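You operate a simulated robot arm through the tools that you are given. There is no shell and no other tool. Be economical: measure what you need, move in short steps, check, and stop when the job is done.

You are at the controls of a simulated robot arm. One attempt, no reset.

## Task
Push the reel bench drawer shut. Then put the blue sanding block from the reel bench on the middle bench. Then put the white boat fender from the tackle bench on the right deck of the cart. The order counts. Set down upright: sanding block.
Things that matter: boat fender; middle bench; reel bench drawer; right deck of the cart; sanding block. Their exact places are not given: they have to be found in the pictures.

Only the result counts: the job must be done as asked and must still hold three seconds after the hand-in. Knocking over, shifting, dropping, spilling or breaking anything else fails it.

## Robot
A 6-joint arm with a two-finger parallel gripper on a trunk, on a base that drives. Base frame: it is fixed to the floor where the robot stands at the start and does not move with it; the origin is under the middle of the robot, x ahead of it, y to its left, z up. Readings come in m, degrees, newtons and seconds.
With the tool pointing down near the work surface it reaches from about 0.58 to 0.94 m from the robot's upright axis, wherever it stands. Its first joint turns from -149.0 to 149.0 degrees. Places, roughly: boat fender [1.75, 0.5, 1]; middle bench [-0.3, 1.2, 0.8]; reel bench drawer [0.8, 0, 0.7]; right deck of the cart [2, 3.2, 0.6]. Payload 3.43 kg.
The tool frame sits at the grasp point between the pads (the TCP): z along the fingers, y along the line on which they close. The tips reach 0.034 m beyond it. The gripper opens to 0.128 m. The fingers are 0.024 m wide and 0.012 m thick; the gripper's body (0.048 by 0.13 m) begins 0.096 m behind the TCP.
Orientation is told as [roll, pitch, yaw] about the base's x, y, z axes, in that order, counted from this pose: with the fingers straight down and closing along the base's y, the tool's x points along the base's -x, its y along +y and its z along -z.

## Interface
- The arm moves only by the tool play_rows. Its arguments are lists of equal length, an entry for each row: "xyz": the shift along the tool's x, y, z in units of 300 mm (1.0 is 300 mm), a list of three; "dr": the turn, a rotation vector about the tool's x, y, z in units of 45 degrees (1.0 is 45 degrees), a list of three; "gripper": the gripper command, from -1 (shut) to 1 (fully open), values between in proportion. In form: {"xyz": [[tx, ty, tz], ...], "dr": [[wx, wy, wz], ...], "gripper": [gripper, ...]}. A call has 1 to 12 rows; each row is the pose to reach, as a shift and turn from the pose commanded when the call began, along the tool's axes at that moment. A call with a number of a shift or a turn outside -1 to 1 is refused whole. Rows are played at 5 a second. More than 0.05 m and 8.6 degrees between two rows, or a gripper value outside its range, and nothing of the call is played. A pose out of reach is approached as far as the arm can. The call stops where the force on the tool passes 40 N (or 10 N more than at its start, if that is more) or the arm is blocked; 0.2 s more then pass. Each finger travels about 0.108 m/s and halts on what it meets, pressing with about 39 N; the grip force reading is that of the motor and also rises with nothing between the fingers. The clock runs only during rows and for 0.2 s after the last one: add rows that repeat a pose to give the fingers time. It gives the time, the measured TCP pose, the force on the tool (base axes), the opening and the grip force at its end, in the units of the frame above (readings bear some noise), with the torque about the TCP (base axes, N m) and any sound that the robot's microphone picked up.
- Cameras (640 x 400 px; columns grow to the right, rows downward): "scene" is now at [0.0063, 0.2322, 1.601]; the picture's right is [0.48, -0.88, 0.00], its down [-0.82, -0.45, -0.36] and it looks along [0.32, 0.17, -0.93] (base axes); focal length 224 px, centre (320, 200). "wrist" rides on the gripper at [0.076, -0.011, -0.16] in the tool frame; the picture's right is [0.15, 0.99, 0.00], its down [-0.88, 0.13, -0.46] and it looks along [-0.45, 0.07, 0.89] (tool axes); focal length 234 px, centre (320, 200).
- snapshot(camera): a new picture of that camera. It takes no simulated time.
- raise_lower(by): slides the trunk up (or, below 0, down) by that many m; the arm and the scene camera ride with it, the base frame stays. It gives what a move gives, with no picture.
- base_move(legs): drives the robot by 1 to 6 legs, each [ahead, turn to the left] in m and degrees, along the robot's own axes; the way and the turn of a leg run together, so that a leg with both is an arc; at most 1.5 m and 180 degrees a leg. The arm and the cameras ride along, it lands a little off, and it stops where it bumps. It gives what a move gives.
- turn_head(pan, tilt): turns the head with the scene camera to pan (to the left, within 155 degrees either way) and tilt (down, from -29 to 69), counted from straight ahead of the robot. It gives what a move gives.
- locate(camera, pixels): for up to 12 pixels [column, row] of the newest picture of that camera ("zoom" is the newest enlarged one), the place [x, y, z] in the base frame of the surface seen there, good to about 0.002 m. It takes no simulated time.
- zoom(camera, box): a new picture of the part [left, top, right, bottom] of that camera's present view, enlarged. It takes no simulated time.
- job_done(): hands the job in; it is judged then, once.

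Go step by step. Measure first, check grasps and placings, and put right what went wrong. The budget is 110 turns and 90 pictures, counting those below and the enlarged ones. Unless the task says otherwise, let go and move clear before handing in, and close with one line.

The tools are called after "Emit:" as name(argument=value, ...) on one line, values as JSON. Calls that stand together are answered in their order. play_rows: Moves the arm, as the interface text tells. Its arguments: {"type":"object","properties":{"xyz":{"type":"array","items":{"type":"array","items":{"type":"number"}}},"dr":{"type":"array","items":{"type":"array","items":{"type":"number"}}},"gripper":{"type":"array","items":{"type":"number"}}},"required":["xyz","dr","gripper"]} The other tools are called the same way: raise_lower (by) slides the trunk up or down; base_move (legs) drives the base; turn_head (pan, tilt) turns the head that bears the scene camera; snapshot (camera) takes a picture; locate (camera, pixels) gives the place of the surface under pixels of a picture; zoom (camera, box) takes an enlarged picture of a part of a camera's view; job_done () hands the job in.

At the start:

```text
time: 0.0
eef_pos: [0.6142, 0.1084, 1.0158]
ee_rot: [0.0, 0.0, -0.2]
force: [-0.2, -0.9, 0.0]
ft_torque: [0.02, -0.01, 0.03]
width: 0.1278
gripper_force: 0.0
trunk travel left (down, up): [-0.65, 0.06]
robot x, y, heading: [0.0008, 0.0336, -0.1]
head pan, tilt: [28.6, 68.8]
```

scene: 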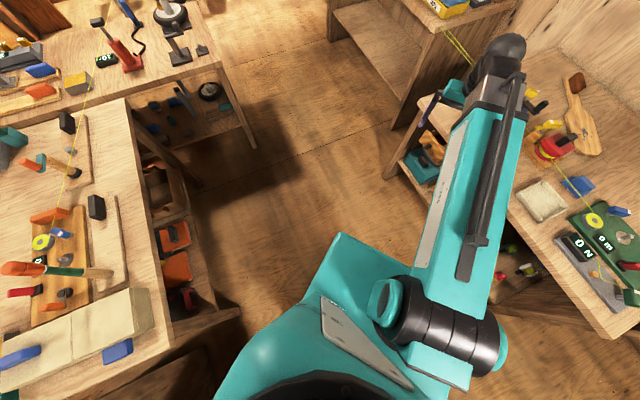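
wrist: 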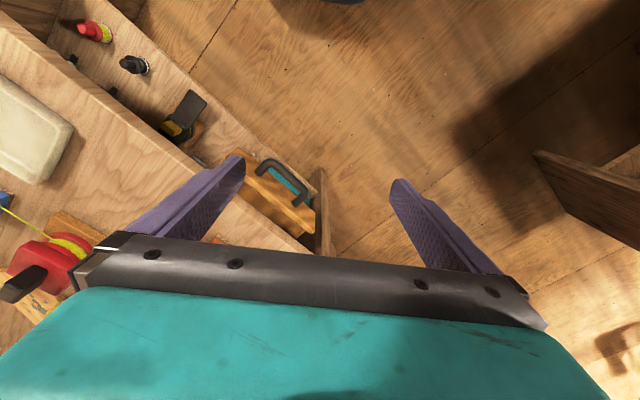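

The first picture shows benches to the left and a bench to the right, with the arm in the middle. I'll turn the head to see the reel bench.

Emit:
turn_head(pan=-25, tilt=50)

Emit:
snapshot(camera="scene")

Emit:
turn_head(pan=20, tilt=30)

Emit:
snapshot(camera="scene")

Emit:
turn_head(pan=90, tilt=35)

Emit:
snapshot(camera="scene")

```text
time: 1.2
eef_pos: [0.6142, 0.1077, 1.0166]
ee_rot: [0.0, 0.0, -0.1]
force: [0.1, -0.4, 0.2]
ft_torque: [0.0, -0.02, -0.02]
width: 0.1281
gripper_force: 0.1
trunk travel left (down, up): [-0.65, 0.06]
robot x, y, heading: [0.0021, 0.0318, -0.0]
head pan, tilt: [-25.0, 50.0]
```

```text
87 pictures are left
```

scene: 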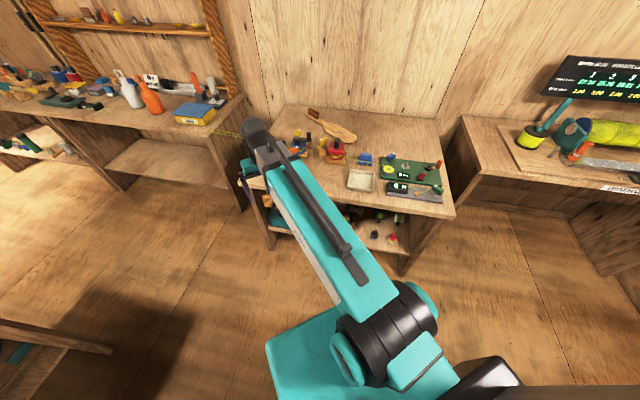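

```text
time: 2.3
eef_pos: [0.6153, 0.1084, 1.017]
ee_rot: [0.0, -0.1, -0.1]
force: [-0.2, 0.2, 1.1]
ft_torque: [0.01, 0.0, -0.02]
width: 0.1282
gripper_force: 0.1
trunk travel left (down, up): [-0.65, 0.06]
robot x, y, heading: [0.0012, 0.0346, 0.1]
head pan, tilt: [20.0, 30.0]
```

```text
86 pictures are left
```

scene: 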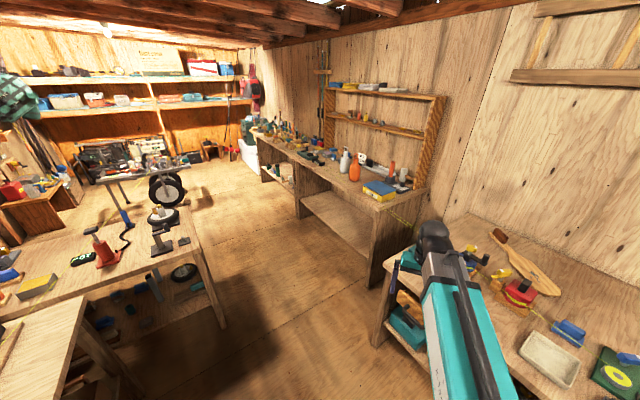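

```text
time: 3.8
eef_pos: [0.6145, 0.109, 1.0167]
ee_rot: [0.0, 0.0, 0.0]
force: [0.1, 0.4, 0.3]
ft_torque: [0.02, 0.04, 0.02]
width: 0.1279
gripper_force: 0.1
trunk travel left (down, up): [-0.65, 0.06]
robot x, y, heading: [0.0034, 0.0365, 0.0]
head pan, tilt: [90.0, 35.0]
```

```text
85 pictures are left
```

scene: 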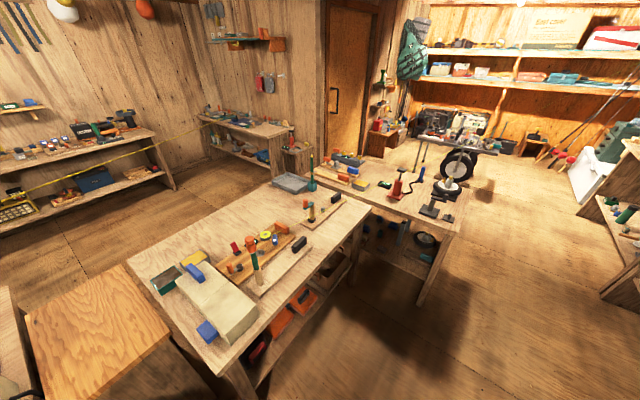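

The reel bench is ahead and right, the tackle bench beyond it, and the middle bench to the left. I'll look closer at the reel bench.

Emit:
turn_head(pan=-12, tilt=35)

Emit:
snapshot(camera="scene")

Emit:
zoom(camera="scene", box=[220, 120, 540, 320])

```text
time: 5.5
eef_pos: [0.6155, 0.1081, 1.016]
ee_rot: [-0.1, 0.0, -0.1]
force: [-0.4, -1.0, 0.2]
ft_torque: [0.0, -0.02, -0.03]
width: 0.1279
gripper_force: 0.2
trunk travel left (down, up): [-0.65, 0.06]
robot x, y, heading: [-0.0004, 0.0384, 0.2]
head pan, tilt: [-12.0, 35.0]
```

```text
84 pictures are left
```

scene: 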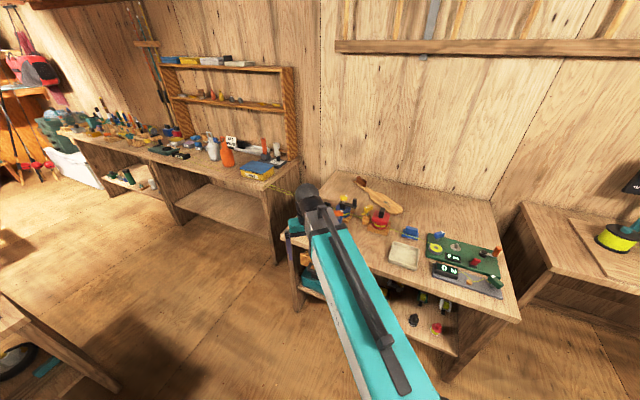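

```text
2.00 times, centred on (380, 220) of scene
```

zoom: 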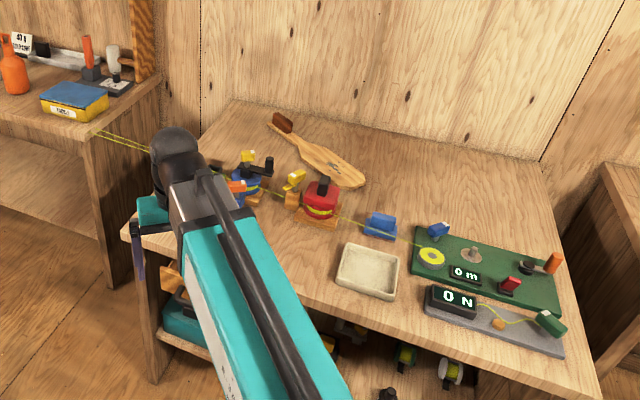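

The arm hides the drawer region. I'll turn the base left and look right at the bench.

Emit:
base_move(legs=[[0, 50]])

Emit:
turn_head(pan=-60, tilt=45)

Emit:
snapshot(camera="scene")

Emit:
zoom(camera="scene", box=[200, 100, 520, 300])

```text
time: 9.1
eef_pos: [0.3169, 0.5663, 1.0159]
ee_rot: [0.0, 0.0, 52.3]
force: [0.4, -0.4, 0.3]
ft_torque: [0.0, -0.01, 0.01]
width: 0.128
gripper_force: 0.0
trunk travel left (down, up): [-0.65, 0.06]
robot x, y, heading: [-0.0188, 0.0529, 51.8]
head pan, tilt: [-12.0, 35.0]
```

```text
time: 10.3
eef_pos: [0.3178, 0.5655, 1.0166]
ee_rot: [0.0, 0.0, 52.2]
force: [-0.7, 1.6, -0.7]
ft_torque: [0.0, 0.01, -0.02]
width: 0.1281
gripper_force: 0.0
trunk travel left (down, up): [-0.65, 0.06]
robot x, y, heading: [-0.0218, 0.0515, 51.9]
head pan, tilt: [-60.0, 45.0]
```

```text
82 pictures are left
```

scene: 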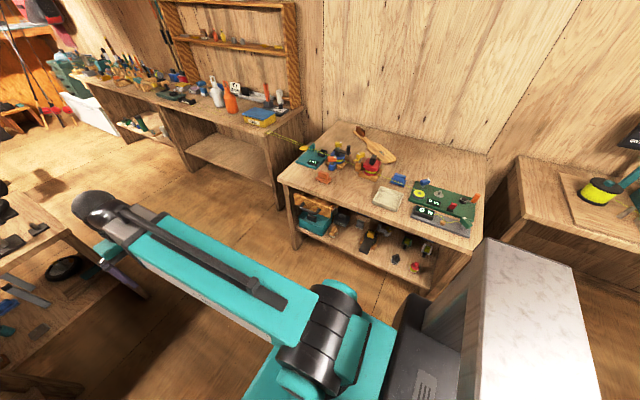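

```text
2.00 times, centred on (360, 200) of scene
```

zoom: 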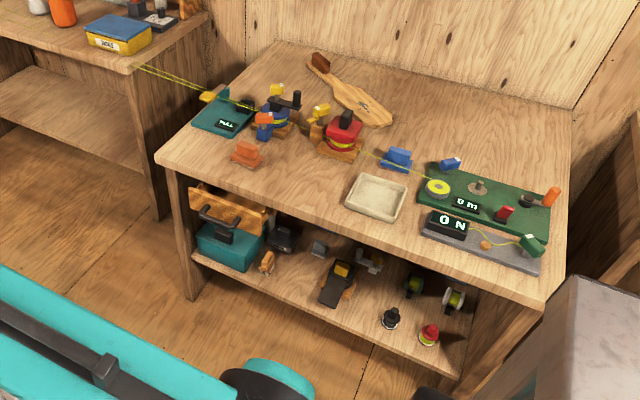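

There's an orange-brown box under the bench at zoom (230,210), possibly the drawer, and blue items at (397,160) and (450,163). I'll zoom in further.

Emit:
zoom(camera="scene", box=[280, 180, 380, 243])

Emit:
locate(camera="zoom", pixels=[[100, 100], [150, 150], [250, 150], [100, 250], [250, 250], [200, 200]])

Emit:
zoom(camera="scene", box=[360, 150, 480, 225])

```text
6.35 times, centred on (330, 212) of scene
```

zoom: 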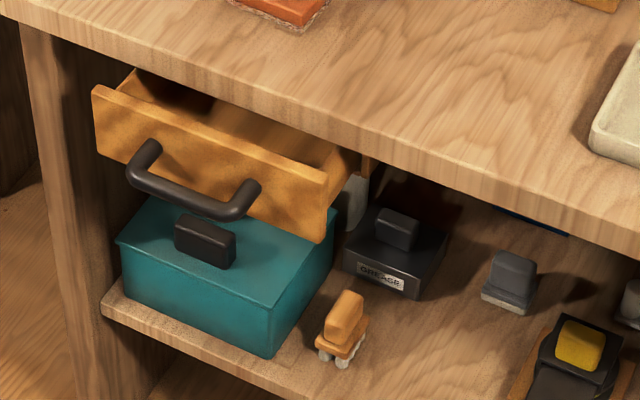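

```text
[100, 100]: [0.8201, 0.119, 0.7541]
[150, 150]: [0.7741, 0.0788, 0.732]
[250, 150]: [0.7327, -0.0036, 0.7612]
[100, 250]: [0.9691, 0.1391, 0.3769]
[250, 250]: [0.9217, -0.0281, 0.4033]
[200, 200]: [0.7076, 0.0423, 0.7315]
```

```text
5.33 times, centred on (420, 188) of scene
```

zoom: 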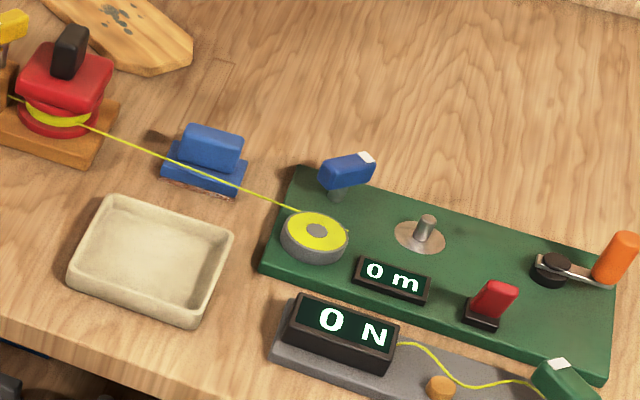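

The drawer is clearly seen with its black handle; the blue sanding block is at zoom (205,160), with a yellow line close to it. I'll measure these.

Emit:
locate(camera="zoom", pixels=[[212, 135], [205, 155], [205, 183], [165, 175], [240, 190], [190, 130], [240, 145], [180, 160], [110, 137], [270, 200], [150, 130], [30, 104]])

Emit:
zoom(camera="scene", box=[375, 165, 415, 190])

Emit:
zoom(camera="scene", box=[285, 185, 345, 223])

Emit:
locate(camera="zoom", pixels=[[100, 105], [350, 140], [580, 250], [560, 340], [120, 200], [180, 170], [230, 245], [330, 285], [450, 250], [300, 170], [400, 200], [120, 20]])

```text
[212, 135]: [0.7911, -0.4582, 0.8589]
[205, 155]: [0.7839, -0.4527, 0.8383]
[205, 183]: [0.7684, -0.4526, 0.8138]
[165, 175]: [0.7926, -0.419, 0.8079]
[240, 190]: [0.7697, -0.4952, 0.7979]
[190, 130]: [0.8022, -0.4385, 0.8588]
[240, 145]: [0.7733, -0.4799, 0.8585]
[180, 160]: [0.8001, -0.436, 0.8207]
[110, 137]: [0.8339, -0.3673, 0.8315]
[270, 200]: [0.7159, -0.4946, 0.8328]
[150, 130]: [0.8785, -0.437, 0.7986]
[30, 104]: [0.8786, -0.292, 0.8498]
```

```text
16.00 times, centred on (395, 178) of scene
```

zoom: 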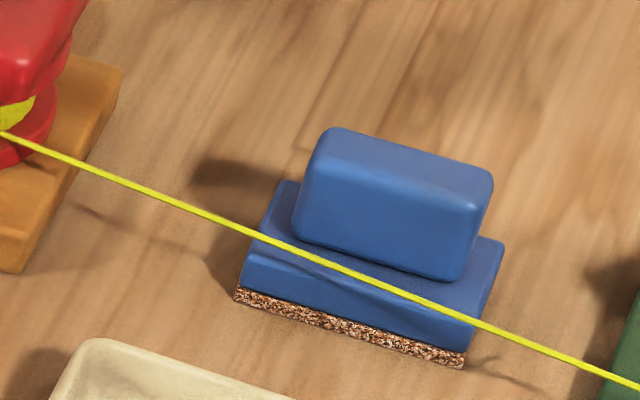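

```text
10.53 times, centred on (315, 204) of scene
```

zoom: 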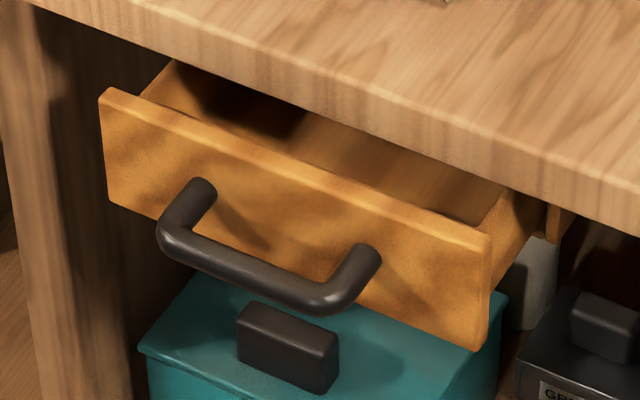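

```text
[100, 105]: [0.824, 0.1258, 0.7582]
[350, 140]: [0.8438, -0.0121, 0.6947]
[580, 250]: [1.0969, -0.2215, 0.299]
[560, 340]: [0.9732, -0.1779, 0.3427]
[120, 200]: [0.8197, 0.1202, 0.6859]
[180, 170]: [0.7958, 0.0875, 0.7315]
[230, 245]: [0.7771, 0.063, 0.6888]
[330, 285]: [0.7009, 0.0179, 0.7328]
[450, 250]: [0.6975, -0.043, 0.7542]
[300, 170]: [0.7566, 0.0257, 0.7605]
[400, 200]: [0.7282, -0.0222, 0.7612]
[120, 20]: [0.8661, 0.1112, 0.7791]
```

The drawer front runs along about (0.57,0.82), so it closes along (0.82,-0.57). I'll measure the bench edge and drawer more and look at the tackle bench.

Emit:
locate(camera="scene", pixels=[[281, 179], [300, 184], [340, 199], [380, 212], [440, 232], [466, 241], [330, 177], [325, 180], [400, 160], [340, 130], [215, 95], [215, 103]])

Emit:
zoom(camera="scene", box=[140, 40, 300, 140])

Emit:
turn_head(pan=0, tilt=25)

Emit:
snapshot(camera="scene")

```text
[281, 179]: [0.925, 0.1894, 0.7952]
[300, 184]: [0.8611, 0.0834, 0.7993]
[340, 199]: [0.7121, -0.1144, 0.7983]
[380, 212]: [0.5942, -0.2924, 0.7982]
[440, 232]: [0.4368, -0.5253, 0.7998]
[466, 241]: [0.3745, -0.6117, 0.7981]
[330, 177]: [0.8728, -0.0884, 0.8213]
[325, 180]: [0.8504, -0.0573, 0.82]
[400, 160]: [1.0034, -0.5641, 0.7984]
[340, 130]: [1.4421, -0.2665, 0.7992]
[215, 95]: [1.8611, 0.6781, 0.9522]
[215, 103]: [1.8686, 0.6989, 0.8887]
```

```text
4.00 times, centred on (220, 90) of scene
```

zoom: 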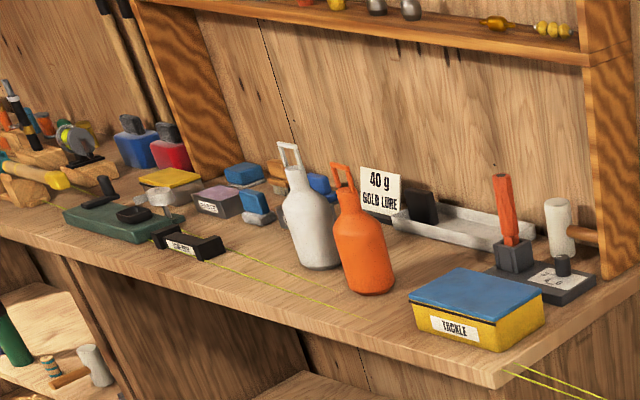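

```text
time: 11.6
eef_pos: [0.3182, 0.5662, 1.0156]
ee_rot: [0.0, 0.0, 52.3]
force: [0.3, 0.0, 0.8]
ft_torque: [-0.02, 0.02, -0.01]
width: 0.128
gripper_force: 0.0
trunk travel left (down, up): [-0.65, 0.06]
robot x, y, heading: [-0.0197, 0.0503, 51.9]
head pan, tilt: [0.0, 25.0]
```

```text
75 pictures are left
```

scene: 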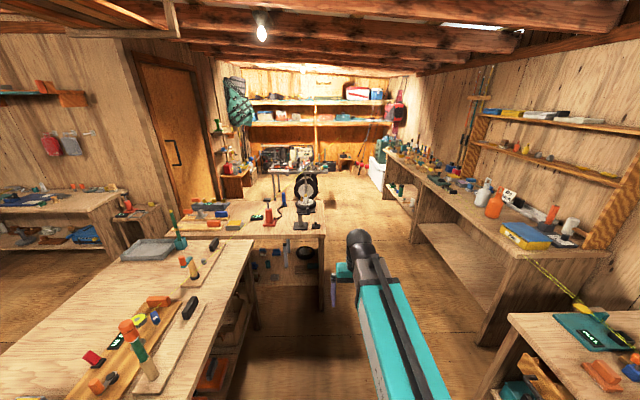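

The bench edge sits at d=0.658 along (0.82,-0.572) and the drawer face at 0.604, with the handle bar at about 0.56. I'll turn to heading -35 so the tool lines up with the drawer.

Emit:
base_move(legs=[[0, -86.5]])

Emit:
turn_head(pan=35, tilt=50)

Emit:
snapshot(camera="scene")

```text
time: 17.1
eef_pos: [0.5084, -0.2608, 1.0164]
ee_rot: [-0.1, 0.1, -35.0]
force: [1.2, 0.5, 0.2]
ft_torque: [-0.03, 0.0, -0.04]
width: 0.1282
gripper_force: 0.1
trunk travel left (down, up): [-0.65, 0.06]
robot x, y, heading: [-0.043, 0.0281, -35.0]
head pan, tilt: [0.0, 25.0]
```

```text
time: 18.1
eef_pos: [0.5093, -0.2607, 1.0166]
ee_rot: [0.0, 0.0, -35.1]
force: [0.3, 0.5, 0.1]
ft_torque: [0.01, 0.01, 0.0]
width: 0.1279
gripper_force: 0.0
trunk travel left (down, up): [-0.65, 0.06]
robot x, y, heading: [-0.0391, 0.0243, -34.8]
head pan, tilt: [35.0, 50.0]
```

```text
74 pictures are left
```

scene: 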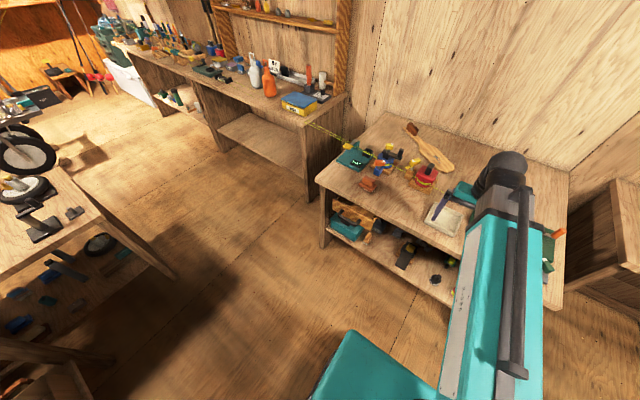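

Heading is −35°. I'll move the tool left along the bench front, backing off slightly and closing the fingers.

Emit:
play_rows(xyz=[[0.14, 0, 0], [0.28, 0.05, 0], [0.33, 0.2, 0], [0.33, 0.35, 0], [0.33, 0.5, 0], [0.33, 0.65, 0], [0.33, 0.8, 0], [0.33, 0.95, 0], [0.33, 1.0, 0]], dr=[[0, 0, 0], [0, 0, 0], [0, 0, 0], [0, 0, 0], [0, 0, 0], [0, 0, 0], [0, 0, 0], [0, 0, 0], [0, 0, 0]], gripper=[-1, -1, -1, -1, -1, -1, -1, -1, -1])

Emit:
play_rows(xyz=[[0, 0.14, 0], [0, 0.27, 0], [0, 0.27, 0.15], [0, 0.27, 0.3], [0, 0.27, 0.45]], dr=[[0, 0, 0], [0, 0, 0], [0, 0, 0], [0, 0, 0], [0, 0, 0]], gripper=[-1, -1, -1, -1, -1])

Emit:
snapshot(camera="scene")

Emit:
snapshot(camera="wrist")

```text
time: 20.1
eef_pos: [0.5998, 0.0419, 1.0151]
ee_rot: [0.0, 0.1, -34.9]
force: [0.0, 0.2, -0.4]
ft_torque: [-0.03, 0.03, -0.04]
width: 0.0
gripper_force: 32.9
out of reach, approached as far as the arm can: row 2, 3, 4
trunk travel left (down, up): [-0.65, 0.06]
robot x, y, heading: [-0.0428, 0.0264, -34.8]
head pan, tilt: [35.0, 50.0]
```

```text
time: 21.3
eef_pos: [0.6478, 0.1106, 0.8802]
ee_rot: [-0.1, 0.1, -34.9]
force: [-0.3, -0.4, 0.6]
ft_torque: [0.0, -0.05, 0.01]
width: 0.0
gripper_force: 33.1
trunk travel left (down, up): [-0.65, 0.06]
robot x, y, heading: [-0.0411, 0.0258, -35.1]
head pan, tilt: [35.0, 50.0]
```

```text
73 pictures are left
```

scene: 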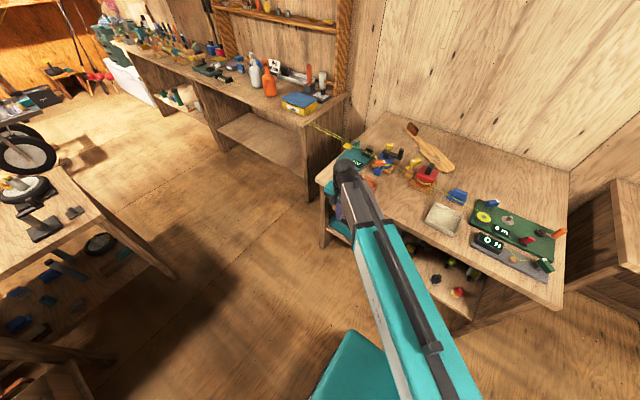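

```text
72 pictures are left
```

wrist: 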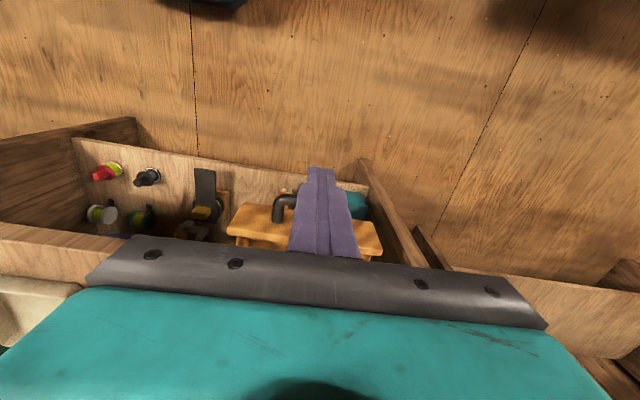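

The tool now stands in front of the drawer. I'll measure the handle in the wrist view.

Emit:
zoom(camera="wrist", box=[220, 150, 400, 262])

Emit:
locate(camera="wrist", pixels=[[280, 199], [290, 197], [275, 215], [237, 225], [245, 207], [372, 235], [375, 250], [260, 215]])

```text
3.56 times, centred on (310, 206) of wrist
```

zoom: 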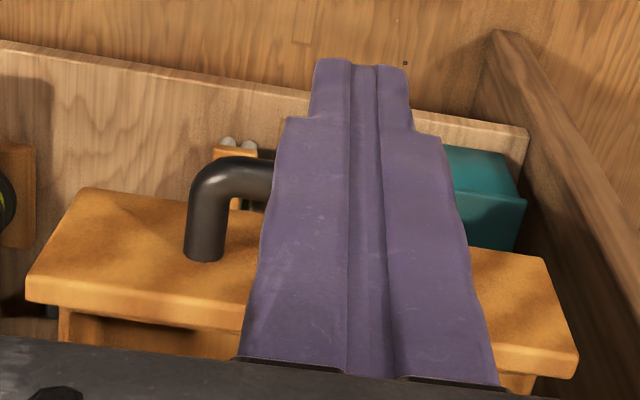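

```text
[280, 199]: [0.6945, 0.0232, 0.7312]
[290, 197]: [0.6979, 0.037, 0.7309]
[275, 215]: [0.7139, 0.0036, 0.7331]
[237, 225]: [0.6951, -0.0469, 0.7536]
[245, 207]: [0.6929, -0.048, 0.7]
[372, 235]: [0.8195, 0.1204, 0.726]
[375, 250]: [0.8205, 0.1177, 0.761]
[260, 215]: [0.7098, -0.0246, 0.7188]
```

Handle bar is at d≈0.55, z≈0.73. I'll lower to z=0.735 and push.

Emit:
play_rows(xyz=[[0, 0, 0.16], [0, 0, 0.32], [0, 0, 0.483], [-0.1, 0, 0.483], [-0.2, 0, 0.483]], dr=[[0, 0, 0], [0, 0, 0], [0, 0, 0], [0, 0, 0], [0, 0, 0]], gripper=[-1, -1, -1, -1, -1])

Emit:
play_rows(xyz=[[-0.05, 0, 0], [-0.1, 0, 0], [-0.14, 0, 0], [-0.18, 0, 0], [-0.22, 0, 0], [-0.26, 0, 0]], dr=[[0, 0, 0], [0, 0, 0], [0, 0, 0], [0, 0, 0], [0, 0, 0], [0, 0, 0]], gripper=[-1, -1, -1, -1, -1, -1])

Emit:
snapshot(camera="wrist")

```text
time: 22.5
eef_pos: [0.6943, 0.0715, 0.7361]
ee_rot: [0.0, -0.1, -35.1]
force: [-0.6, -0.6, 0.0]
ft_torque: [-0.01, 0.0, -0.02]
width: 0.0001
gripper_force: 33.0
trunk travel left (down, up): [-0.65, 0.06]
robot x, y, heading: [-0.0387, 0.0259, -34.8]
head pan, tilt: [35.0, 50.0]
```

```text
time: 23.9
eef_pos: [0.7617, 0.0292, 0.7361]
ee_rot: [0.0, 0.0, -35.1]
force: [0.5, 0.3, 0.2]
ft_torque: [0.01, 0.0, -0.02]
width: 0.0001
gripper_force: 33.0
trunk travel left (down, up): [-0.65, 0.06]
robot x, y, heading: [-0.0378, 0.0273, -34.9]
head pan, tilt: [35.0, 50.0]
```

```text
70 pictures are left
```

wrist: 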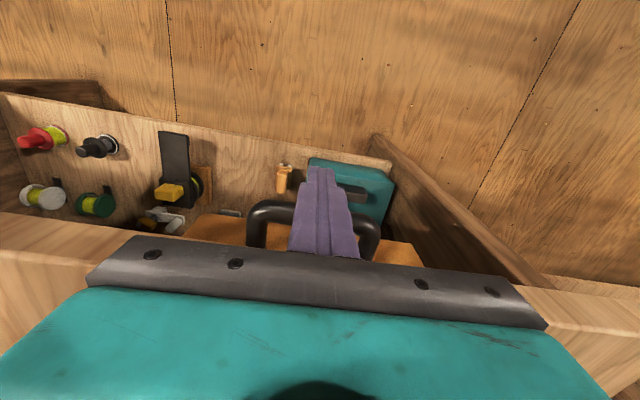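

The drawer moved about 7 cm with no stop yet. I'll push another 3 cm, staying clear of the bench edge.

Emit:
play_rows(xyz=[[-0.03, 0, 0], [-0.06, 0, 0], [-0.09, 0, 0], [-0.09, 0, 0]], dr=[[0, 0, 0], [0, 0, 0], [0, 0, 0], [0, 0, 0]], gripper=[-1, -1, -1, -1])

Emit:
zoom(camera="wrist", box=[160, 130, 480, 330])

```text
time: 24.6
eef_pos: [0.7674, 0.0249, 0.7354]
ee_rot: [-0.2, 1.3, -34.8]
force: [-7.8, 5.4, 2.2]
ft_torque: [-0.02, 0.16, -0.02]
width: 0.0
gripper_force: 32.7
trunk travel left (down, up): [-0.65, 0.06]
robot x, y, heading: [-0.0382, 0.0277, -35.0]
head pan, tilt: [35.0, 50.0]
stopped in row 3: the force on the tool passed its limit at 47 N (the readings are from after the stop); the commanded pose is now the measured one
```

```text
2.00 times, centred on (320, 230) of wrist
```

zoom: 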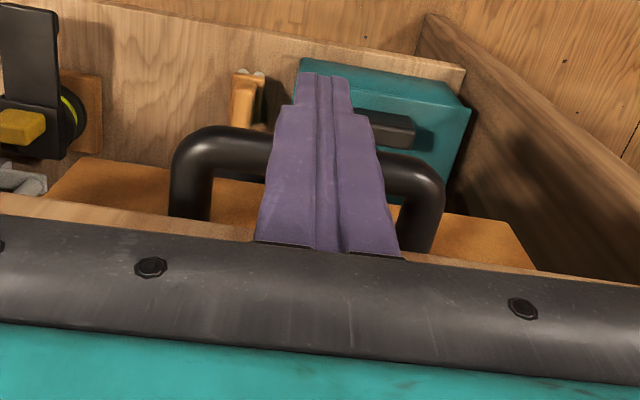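

Force rose sharply to 47 N at d≈0.615, short of the bench edge, so the drawer likely hit its stop. I'll back off, rise, and check.

Emit:
play_rows(xyz=[[0.15, 0, 0], [0.3, 0, 0], [0.3, 0, -0.15], [0.3, 0, -0.3], [0.3, 0, -0.45], [0.3, 0, -0.6], [0.3, 0, -0.75], [0.3, 0, -0.85]], dr=[[0, 0, 0], [0, 0, 0], [0, 0, 0], [0, 0, 0], [0, 0, 0], [0, 0, 0], [0, 0, 0], [0, 0, 0]], gripper=[-1, -1, -1, -1, -1, -1, -1, -1])

Emit:
snapshot(camera="wrist")

Emit:
snapshot(camera="scene")

```text
time: 26.4
eef_pos: [0.7006, 0.0719, 0.9924]
ee_rot: [-0.1, 1.0, -34.9]
force: [0.1, 0.1, 0.2]
ft_torque: [0.01, 0.02, -0.03]
width: 0.0
gripper_force: 33.0
trunk travel left (down, up): [-0.65, 0.06]
robot x, y, heading: [-0.0421, 0.0254, -35.2]
head pan, tilt: [35.0, 50.0]
```

```text
68 pictures are left
```

wrist: 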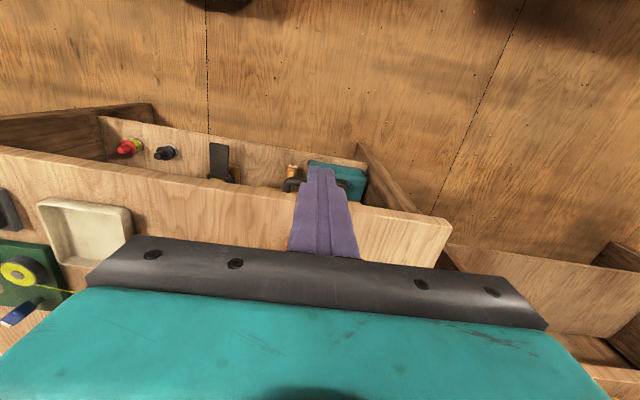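

```text
67 pictures are left
```

scene: 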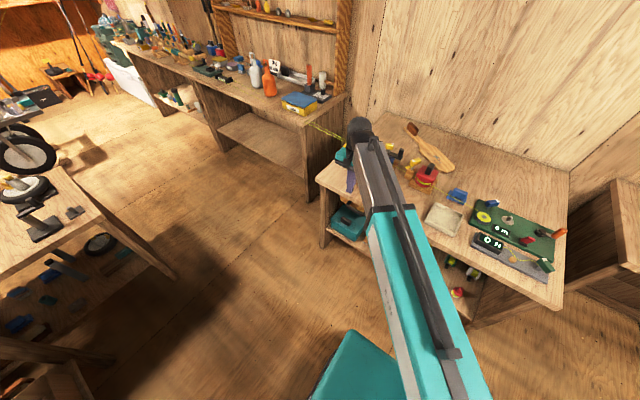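

The drawer face now lies behind the bench edge. Next the sanding block: it sits at d≈0.905, e≈0.076, so I'll move the tool there at height and drive ahead about 15 cm.

Emit:
play_rows(xyz=[[0, -0.15, 0], [0, -0.3, 0], [0, -0.45, 0], [0, -0.6, 0], [-0.02, -0.75, 0], [-0.04, -0.9, 0], [-0.06, -1.0, 0]], dr=[[0, -0.022, 0], [0, -0.022, 0], [0, -0.022, 0], [0, -0.022, 0], [0, -0.022, 0], [0, -0.022, 0], [0, -0.022, 0]], gripper=[-1, -1, -1, -1, -1, -1, -1])

Emit:
play_rows(xyz=[[-0.05, -0.13, 0], [-0.1, -0.26, 0], [-0.1, -0.26, 0], [-0.1, -0.26, 0]], dr=[[0, 0, 0], [0, 0, 0], [0, 0, 0], [0, 0, 0]], gripper=[1, 1, 1, 1])

Emit:
snapshot(camera="scene")

Emit:
zoom(camera="scene", box=[310, 160, 410, 222])

```text
time: 28.0
eef_pos: [0.5447, -0.1828, 0.9914]
ee_rot: [-0.2, 0.1, -34.9]
force: [-0.8, 0.2, -1.2]
ft_torque: [-0.01, -0.01, 0.02]
width: 0.0
gripper_force: 32.8
trunk travel left (down, up): [-0.65, 0.06]
robot x, y, heading: [-0.0383, 0.0299, -35.1]
head pan, tilt: [35.0, 50.0]
```

```text
time: 29.0
eef_pos: [0.523, -0.2619, 0.9914]
ee_rot: [-0.2, 0.1, -34.9]
force: [-0.8, 0.2, -0.9]
ft_torque: [0.01, -0.01, 0.01]
width: 0.1278
gripper_force: 0.1
trunk travel left (down, up): [-0.65, 0.06]
robot x, y, heading: [-0.0416, 0.024, -35.1]
head pan, tilt: [35.0, 50.0]
```

```text
66 pictures are left
```

scene: 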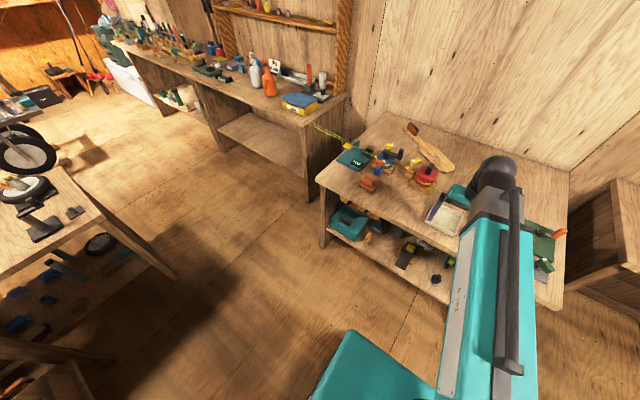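

```text
6.40 times, centred on (360, 191) of scene
```

zoom: 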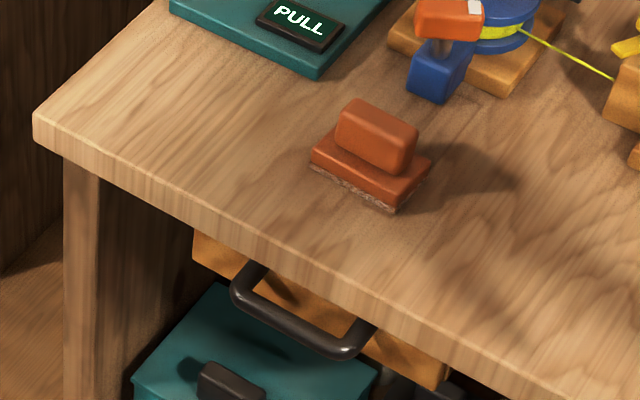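

The drawer front is under the bench edge now. I'll measure the face, handle and bench edge to confirm it is against its stop.

Emit:
locate(camera="zoom", pixels=[[220, 255], [400, 355], [330, 310], [290, 325], [310, 340], [200, 195], [330, 260], [200, 210], [330, 275], [205, 222], [430, 375], [330, 290]])

Emit:
zoom(camera="scene", box=[335, 190, 385, 221])

```text
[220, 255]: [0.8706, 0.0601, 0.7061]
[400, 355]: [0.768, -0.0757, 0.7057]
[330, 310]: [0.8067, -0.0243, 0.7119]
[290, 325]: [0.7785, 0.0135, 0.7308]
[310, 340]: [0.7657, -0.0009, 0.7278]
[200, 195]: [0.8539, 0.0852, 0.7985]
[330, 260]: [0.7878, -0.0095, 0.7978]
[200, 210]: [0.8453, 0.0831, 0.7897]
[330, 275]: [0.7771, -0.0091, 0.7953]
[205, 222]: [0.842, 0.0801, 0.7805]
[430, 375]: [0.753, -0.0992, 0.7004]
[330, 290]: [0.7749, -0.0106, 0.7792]
```

```text
12.80 times, centred on (360, 206) of scene
```

zoom: 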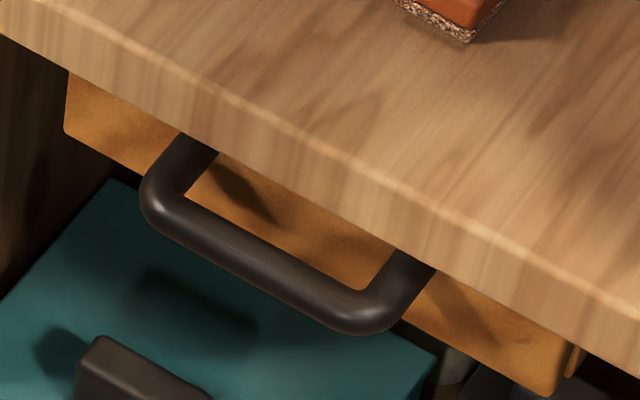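

Face at d≈0.675, bench edge 0.642, and the push torque shows contact was on the handle bar: the drawer hit its stop. Now I'll drive ahead 15 cm toward the sanding block.

Emit:
base_move(legs=[[0.15, 0]])

Emit:
snapshot(camera="wrist")

```text
time: 30.5
eef_pos: [0.6499, -0.3491, 0.9889]
ee_rot: [-0.2, 0.1, -35.0]
force: [0.6, -0.7, 0.1]
ft_torque: [-0.01, 0.0, 0.02]
width: 0.128
gripper_force: 0.1
trunk travel left (down, up): [-0.65, 0.06]
robot x, y, heading: [0.0835, -0.0587, -34.9]
head pan, tilt: [35.0, 50.0]
```

```text
63 pictures are left
```

wrist: 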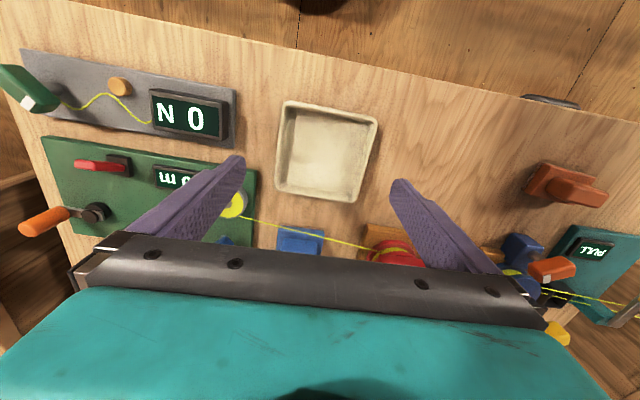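

The block is visible at wrist (300,240). I'll move 12 cm forward at height to see it better.

Emit:
play_rows(xyz=[[-0.13, 0, 0], [-0.26, 0, 0], [-0.4, 0, 0], [-0.4, 0, 0]], dr=[[0, 0, 0], [0, 0, 0], [0, 0, 0], [0, 0, 0]], gripper=[1, 1, 1, 1])

Emit:
zoom(camera="wrist", box=[200, 100, 440, 250])

```text
time: 31.5
eef_pos: [0.7468, -0.4194, 0.9915]
ee_rot: [-0.2, 0.2, -35.0]
force: [-0.9, -0.2, 0.6]
ft_torque: [0.02, 0.0, -0.01]
width: 0.1281
gripper_force: 0.0
trunk travel left (down, up): [-0.65, 0.06]
robot x, y, heading: [0.0857, -0.0588, -34.9]
head pan, tilt: [35.0, 50.0]
```

```text
2.67 times, centred on (320, 175) of wrist
```

zoom: 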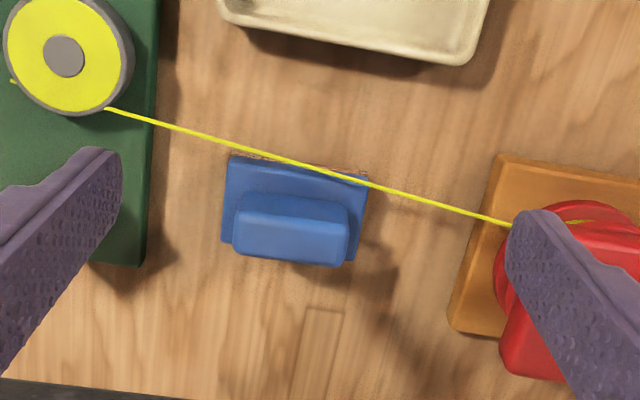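

Emit:
locate(camera="zoom", pixels=[[245, 220], [340, 235], [290, 212], [285, 245], [345, 225], [232, 160], [365, 180], [230, 240], [180, 128], [420, 197], [290, 162], [505, 222]])

```text
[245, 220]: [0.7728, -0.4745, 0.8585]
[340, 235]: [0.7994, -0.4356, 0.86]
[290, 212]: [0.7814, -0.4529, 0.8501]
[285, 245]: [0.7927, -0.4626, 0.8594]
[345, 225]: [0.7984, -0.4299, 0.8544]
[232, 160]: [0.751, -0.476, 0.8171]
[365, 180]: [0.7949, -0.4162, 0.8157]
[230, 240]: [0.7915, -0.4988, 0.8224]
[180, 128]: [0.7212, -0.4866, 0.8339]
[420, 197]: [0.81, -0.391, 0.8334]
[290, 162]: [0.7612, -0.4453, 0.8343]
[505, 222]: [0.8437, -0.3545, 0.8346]
```

The ridge is centred at d≈0.912, e≈0.078, top z 0.86; the line passes at d≈0.88. I'll set the opening to 9 cm, move above the ridge, and descend, with the fingertips staying above the base.

Emit:
play_rows(xyz=[[-0.105, -0.012, 0], [-0.208, -0.023, 0], [-0.208, -0.023, 0], [-0.208, -0.023, 0.12], [-0.208, -0.023, 0.23]], dr=[[0, 0, 0], [0, 0, 0], [0, 0, 0], [0, 0, 0], [0, 0, 0]], gripper=[0.4, 0.4, 0.4, 0.4, 0.4])

Emit:
snapshot(camera="wrist")

```text
time: 32.7
eef_pos: [0.7951, -0.4598, 0.9191]
ee_rot: [-0.2, 0.0, -34.9]
force: [-0.8, -0.4, 0.6]
ft_torque: [0.02, 0.01, 0.0]
width: 0.0897
gripper_force: 0.0
trunk travel left (down, up): [-0.65, 0.06]
robot x, y, heading: [0.0874, -0.0586, -34.6]
head pan, tilt: [35.0, 50.0]
```

```text
61 pictures are left
```

wrist: 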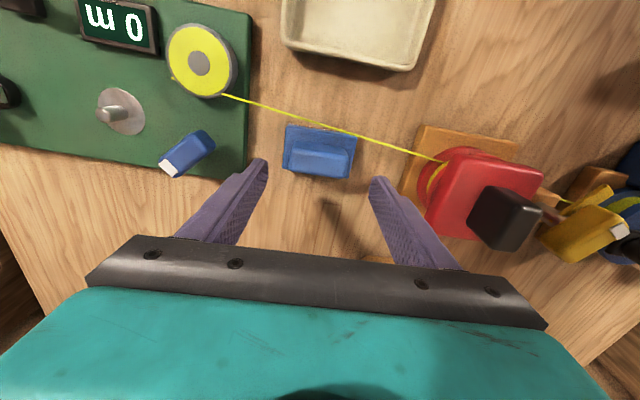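

TCP is at d=0.915, e=0.080. I'll check the neighbours' positions before the final descent.

Emit:
locate(camera="wrist", pixels=[[205, 138], [195, 145], [440, 200], [425, 190], [495, 195], [250, 150], [325, 150]])

```text
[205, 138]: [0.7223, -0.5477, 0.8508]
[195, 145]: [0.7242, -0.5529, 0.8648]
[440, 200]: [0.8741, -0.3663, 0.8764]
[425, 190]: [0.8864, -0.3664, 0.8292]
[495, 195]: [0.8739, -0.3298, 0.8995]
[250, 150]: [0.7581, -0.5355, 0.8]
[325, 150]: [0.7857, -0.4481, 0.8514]
```

Neighbours are clear (e=−0.03 and 0.20). Descending and closing.

Emit:
play_rows(xyz=[[0, 0, 0.1], [0, 0, 0.192], [0, 0, 0.192], [0, 0, 0.192], [0, 0, 0.192], [0, 0, 0.192]], dr=[[0, 0, 0], [0, 0, 0], [0, 0, 0], [0, 0, 0], [0, 0, 0], [0, 0, 0]], gripper=[0.4, 0.4, 0.4, -1, -1, -1])

Emit:
snapshot(camera="wrist")

```text
time: 34.1
eef_pos: [0.7931, -0.457, 0.8648]
ee_rot: [-0.1, 0.1, -35.0]
force: [0.5, 0.1, 0.6]
ft_torque: [0.03, -0.02, 0.02]
width: 0.0594
gripper_force: 38.8
trunk travel left (down, up): [-0.65, 0.06]
robot x, y, heading: [0.0861, -0.0632, -34.8]
head pan, tilt: [35.0, 50.0]
```

```text
60 pictures are left
```

wrist: 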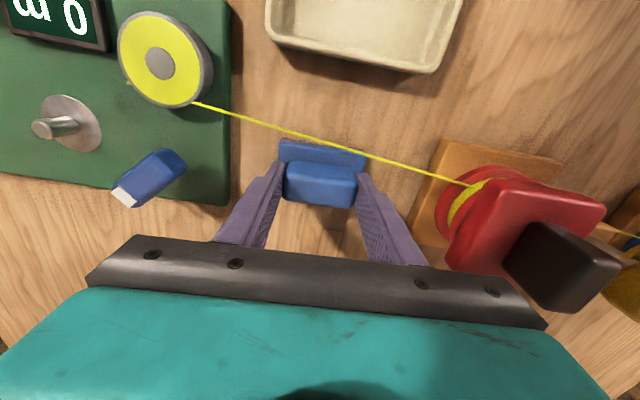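

Gripped at 0.059 m. I'll lift slightly, shift 1.5 cm away from the line, then rise.

Emit:
play_rows(xyz=[[0, 0, -0.015], [-0.025, 0, -0.02], [-0.05, 0, -0.025], [-0.05, 0, -0.15], [-0.05, 0, -0.3], [-0.05, 0, -0.45], [-0.05, 0, -0.58]], dr=[[0, 0, 0], [0, 0, 0], [0, 0, 0], [0, 0, 0], [0, 0, 0], [0, 0, 0], [0, 0, 0]], gripper=[-1, -1, -1, -1, -1, -1, -1])

Emit:
snapshot(camera="wrist")

```text
time: 35.7
eef_pos: [0.8074, -0.4686, 1.0386]
ee_rot: [-0.1, 0.1, -34.8]
force: [-0.4, 0.0, -1.1]
ft_torque: [0.0, 0.02, 0.01]
width: 0.0
gripper_force: 33.1
trunk travel left (down, up): [-0.65, 0.06]
robot x, y, heading: [0.0826, -0.0607, -35.1]
head pan, tilt: [35.0, 50.0]
```

```text
59 pictures are left
```

wrist: 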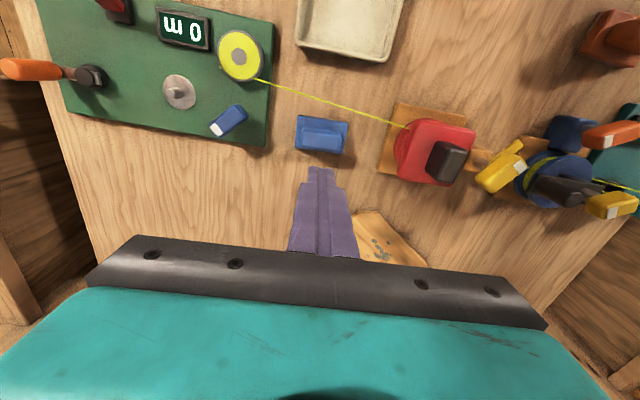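

The block slipped out and still stands on the bench, upright. I'll remeasure it and grip its base ends lower instead.

Emit:
zoom(camera="wrist", box=[240, 80, 400, 180])

Emit:
locate(camera="zoom", pixels=[[260, 165], [390, 185], [320, 180], [235, 145], [228, 275], [405, 300], [425, 170], [310, 150], [330, 85], [480, 130], [325, 300], [240, 210]])

```text
4.00 times, centred on (320, 130) of wrist
```

zoom: 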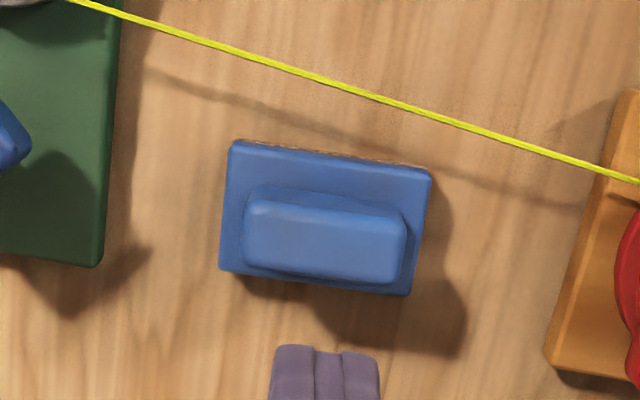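

```text
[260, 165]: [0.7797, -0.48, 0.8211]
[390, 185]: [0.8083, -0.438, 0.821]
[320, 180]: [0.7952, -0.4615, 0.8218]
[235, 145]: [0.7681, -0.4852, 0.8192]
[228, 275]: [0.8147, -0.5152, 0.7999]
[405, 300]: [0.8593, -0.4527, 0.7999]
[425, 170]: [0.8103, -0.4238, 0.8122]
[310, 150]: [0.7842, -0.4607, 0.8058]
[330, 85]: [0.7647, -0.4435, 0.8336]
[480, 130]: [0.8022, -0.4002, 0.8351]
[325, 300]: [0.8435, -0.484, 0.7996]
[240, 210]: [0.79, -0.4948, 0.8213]
```

The block slid 1.5 cm with the shift and is still aligned; the TCP is right above its centre. I'll descend with the opening at 10 cm and grip its base with the tips near the bench.

Emit:
play_rows(xyz=[[0, 0, 0], [0, 0, 0.0], [0, 0, 0.15], [0, 0, 0.3], [0, 0, 0.45], [0, 0.003, 0.56], [0, 0.004, 0.62], [0, 0.004, 0.665], [0, 0.004, 0.665]], dr=[[0, 0, 0], [0, 0, 0], [0, 0, 0], [0, 0, 0], [0, 0, 0], [0, 0, 0], [0, 0, 0], [0, 0, 0], [0, 0, 0]], gripper=[0.56, 0.56, 0.56, 0.56, 0.56, 0.56, 0.56, 0.56, 0.56])

Emit:
play_rows(xyz=[[0, 0, 0], [0, 0, 0], [0, 0, 0], [0, 0, 0]], dr=[[0, 0, 0], [0, 0, 0], [0, 0, 0], [0, 0, 0]], gripper=[-1, -1, -1, -1])

Emit:
play_rows(xyz=[[0, 0, -0.03], [0, 0, -0.06], [0, 0, -0.1]], dr=[[0, 0, 0], [0, 0, 0], [0, 0, 0]], gripper=[-1, -1, -1])

Emit:
snapshot(camera="wrist")

```text
time: 37.7
eef_pos: [0.8062, -0.4685, 0.8365]
ee_rot: [-0.1, 0.0, -34.8]
force: [0.6, -0.6, 0.0]
ft_torque: [-0.04, 0.0, 0.03]
width: 0.0999
gripper_force: 0.0
trunk travel left (down, up): [-0.65, 0.06]
robot x, y, heading: [0.0851, -0.0633, -35.2]
head pan, tilt: [35.0, 50.0]
```

```text
time: 38.7
eef_pos: [0.8066, -0.4671, 0.8387]
ee_rot: [-0.3, 0.2, -34.9]
force: [0.8, 0.9, 0.5]
ft_torque: [0.02, 0.01, -0.02]
width: 0.0794
gripper_force: 39.2
trunk travel left (down, up): [-0.65, 0.06]
robot x, y, heading: [0.084, -0.0623, -35.0]
head pan, tilt: [35.0, 50.0]
```

```text
time: 39.5
eef_pos: [0.8076, -0.4669, 0.8678]
ee_rot: [-0.2, 0.1, -34.9]
force: [0.4, -0.2, -1.4]
ft_torque: [0.0, -0.01, -0.02]
width: 0.0796
gripper_force: 39.1
trunk travel left (down, up): [-0.65, 0.06]
robot x, y, heading: [0.0859, -0.0579, -35.0]
head pan, tilt: [35.0, 50.0]
```

```text
57 pictures are left
```

wrist: 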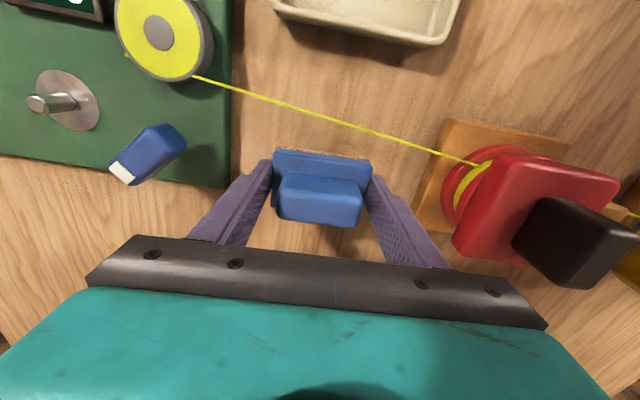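

The base is held at 0.0796 m. I'll continue lifting and check.

Emit:
play_rows(xyz=[[0, 0, -0.13], [0, 0, -0.26], [0, 0, -0.39], [0, 0, -0.52], [0, 0, -0.6]], dr=[[0, 0, 0], [0, 0, 0], [0, 0, 0], [0, 0, 0], [0, 0, 0]], gripper=[-1, -1, -1, -1, -1])

Emit:
snapshot(camera="wrist")

Emit:
turn_head(pan=120, tilt=40)

Emit:
snapshot(camera="scene")

```text
time: 40.7
eef_pos: [0.8081, -0.4647, 1.0482]
ee_rot: [-0.1, 0.2, -34.9]
force: [-0.4, 0.3, -2.1]
ft_torque: [0.0, 0.01, -0.01]
width: 0.0793
gripper_force: 38.8
trunk travel left (down, up): [-0.65, 0.06]
robot x, y, heading: [0.0867, -0.0615, -34.8]
head pan, tilt: [35.0, 50.0]
```

```text
56 pictures are left
```

wrist: 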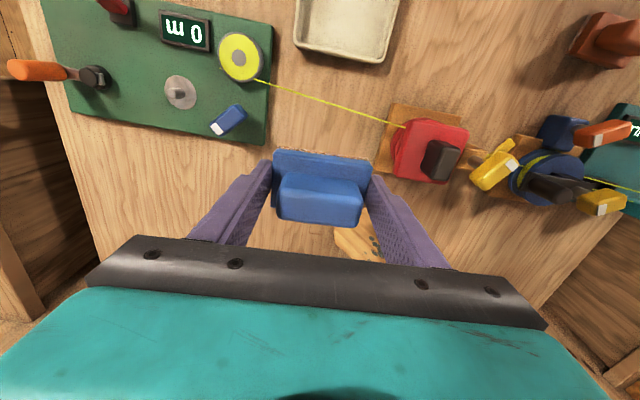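

```text
time: 42.3
eef_pos: [0.8085, -0.4656, 1.0464]
ee_rot: [-0.2, 0.3, -34.9]
force: [0.2, 0.7, -1.0]
ft_torque: [0.02, 0.02, 0.01]
width: 0.0794
gripper_force: 39.2
trunk travel left (down, up): [-0.65, 0.06]
robot x, y, heading: [0.0889, -0.062, -35.0]
head pan, tilt: [120.0, 40.0]
```

```text
55 pictures are left
```

scene: 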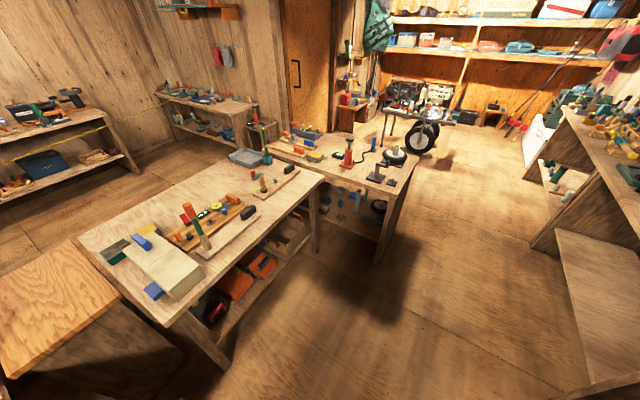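

The block is in hand, level. Now the middle bench: I'll locate surface points to find a free spot.

Emit:
locate(camera="scene", pixels=[[305, 185], [285, 203], [320, 178], [240, 238], [130, 225], [180, 185], [170, 320], [180, 265], [258, 212], [232, 228], [85, 240], [75, 310]])

Emit:
zoom(camera="scene", box=[80, 130, 340, 292])

```text
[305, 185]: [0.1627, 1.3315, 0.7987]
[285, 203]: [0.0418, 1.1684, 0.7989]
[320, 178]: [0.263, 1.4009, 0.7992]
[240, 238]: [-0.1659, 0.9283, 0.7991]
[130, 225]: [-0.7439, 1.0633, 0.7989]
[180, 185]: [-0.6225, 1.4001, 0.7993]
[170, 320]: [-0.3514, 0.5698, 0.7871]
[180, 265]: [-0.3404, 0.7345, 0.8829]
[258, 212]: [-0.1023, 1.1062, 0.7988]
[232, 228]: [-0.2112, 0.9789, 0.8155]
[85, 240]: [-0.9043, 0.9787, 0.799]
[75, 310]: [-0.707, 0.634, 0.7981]
```

```text
2.46 times, centred on (210, 211) of scene
```

zoom: 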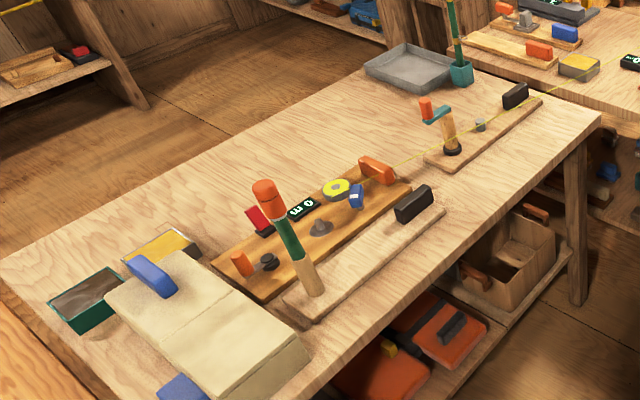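

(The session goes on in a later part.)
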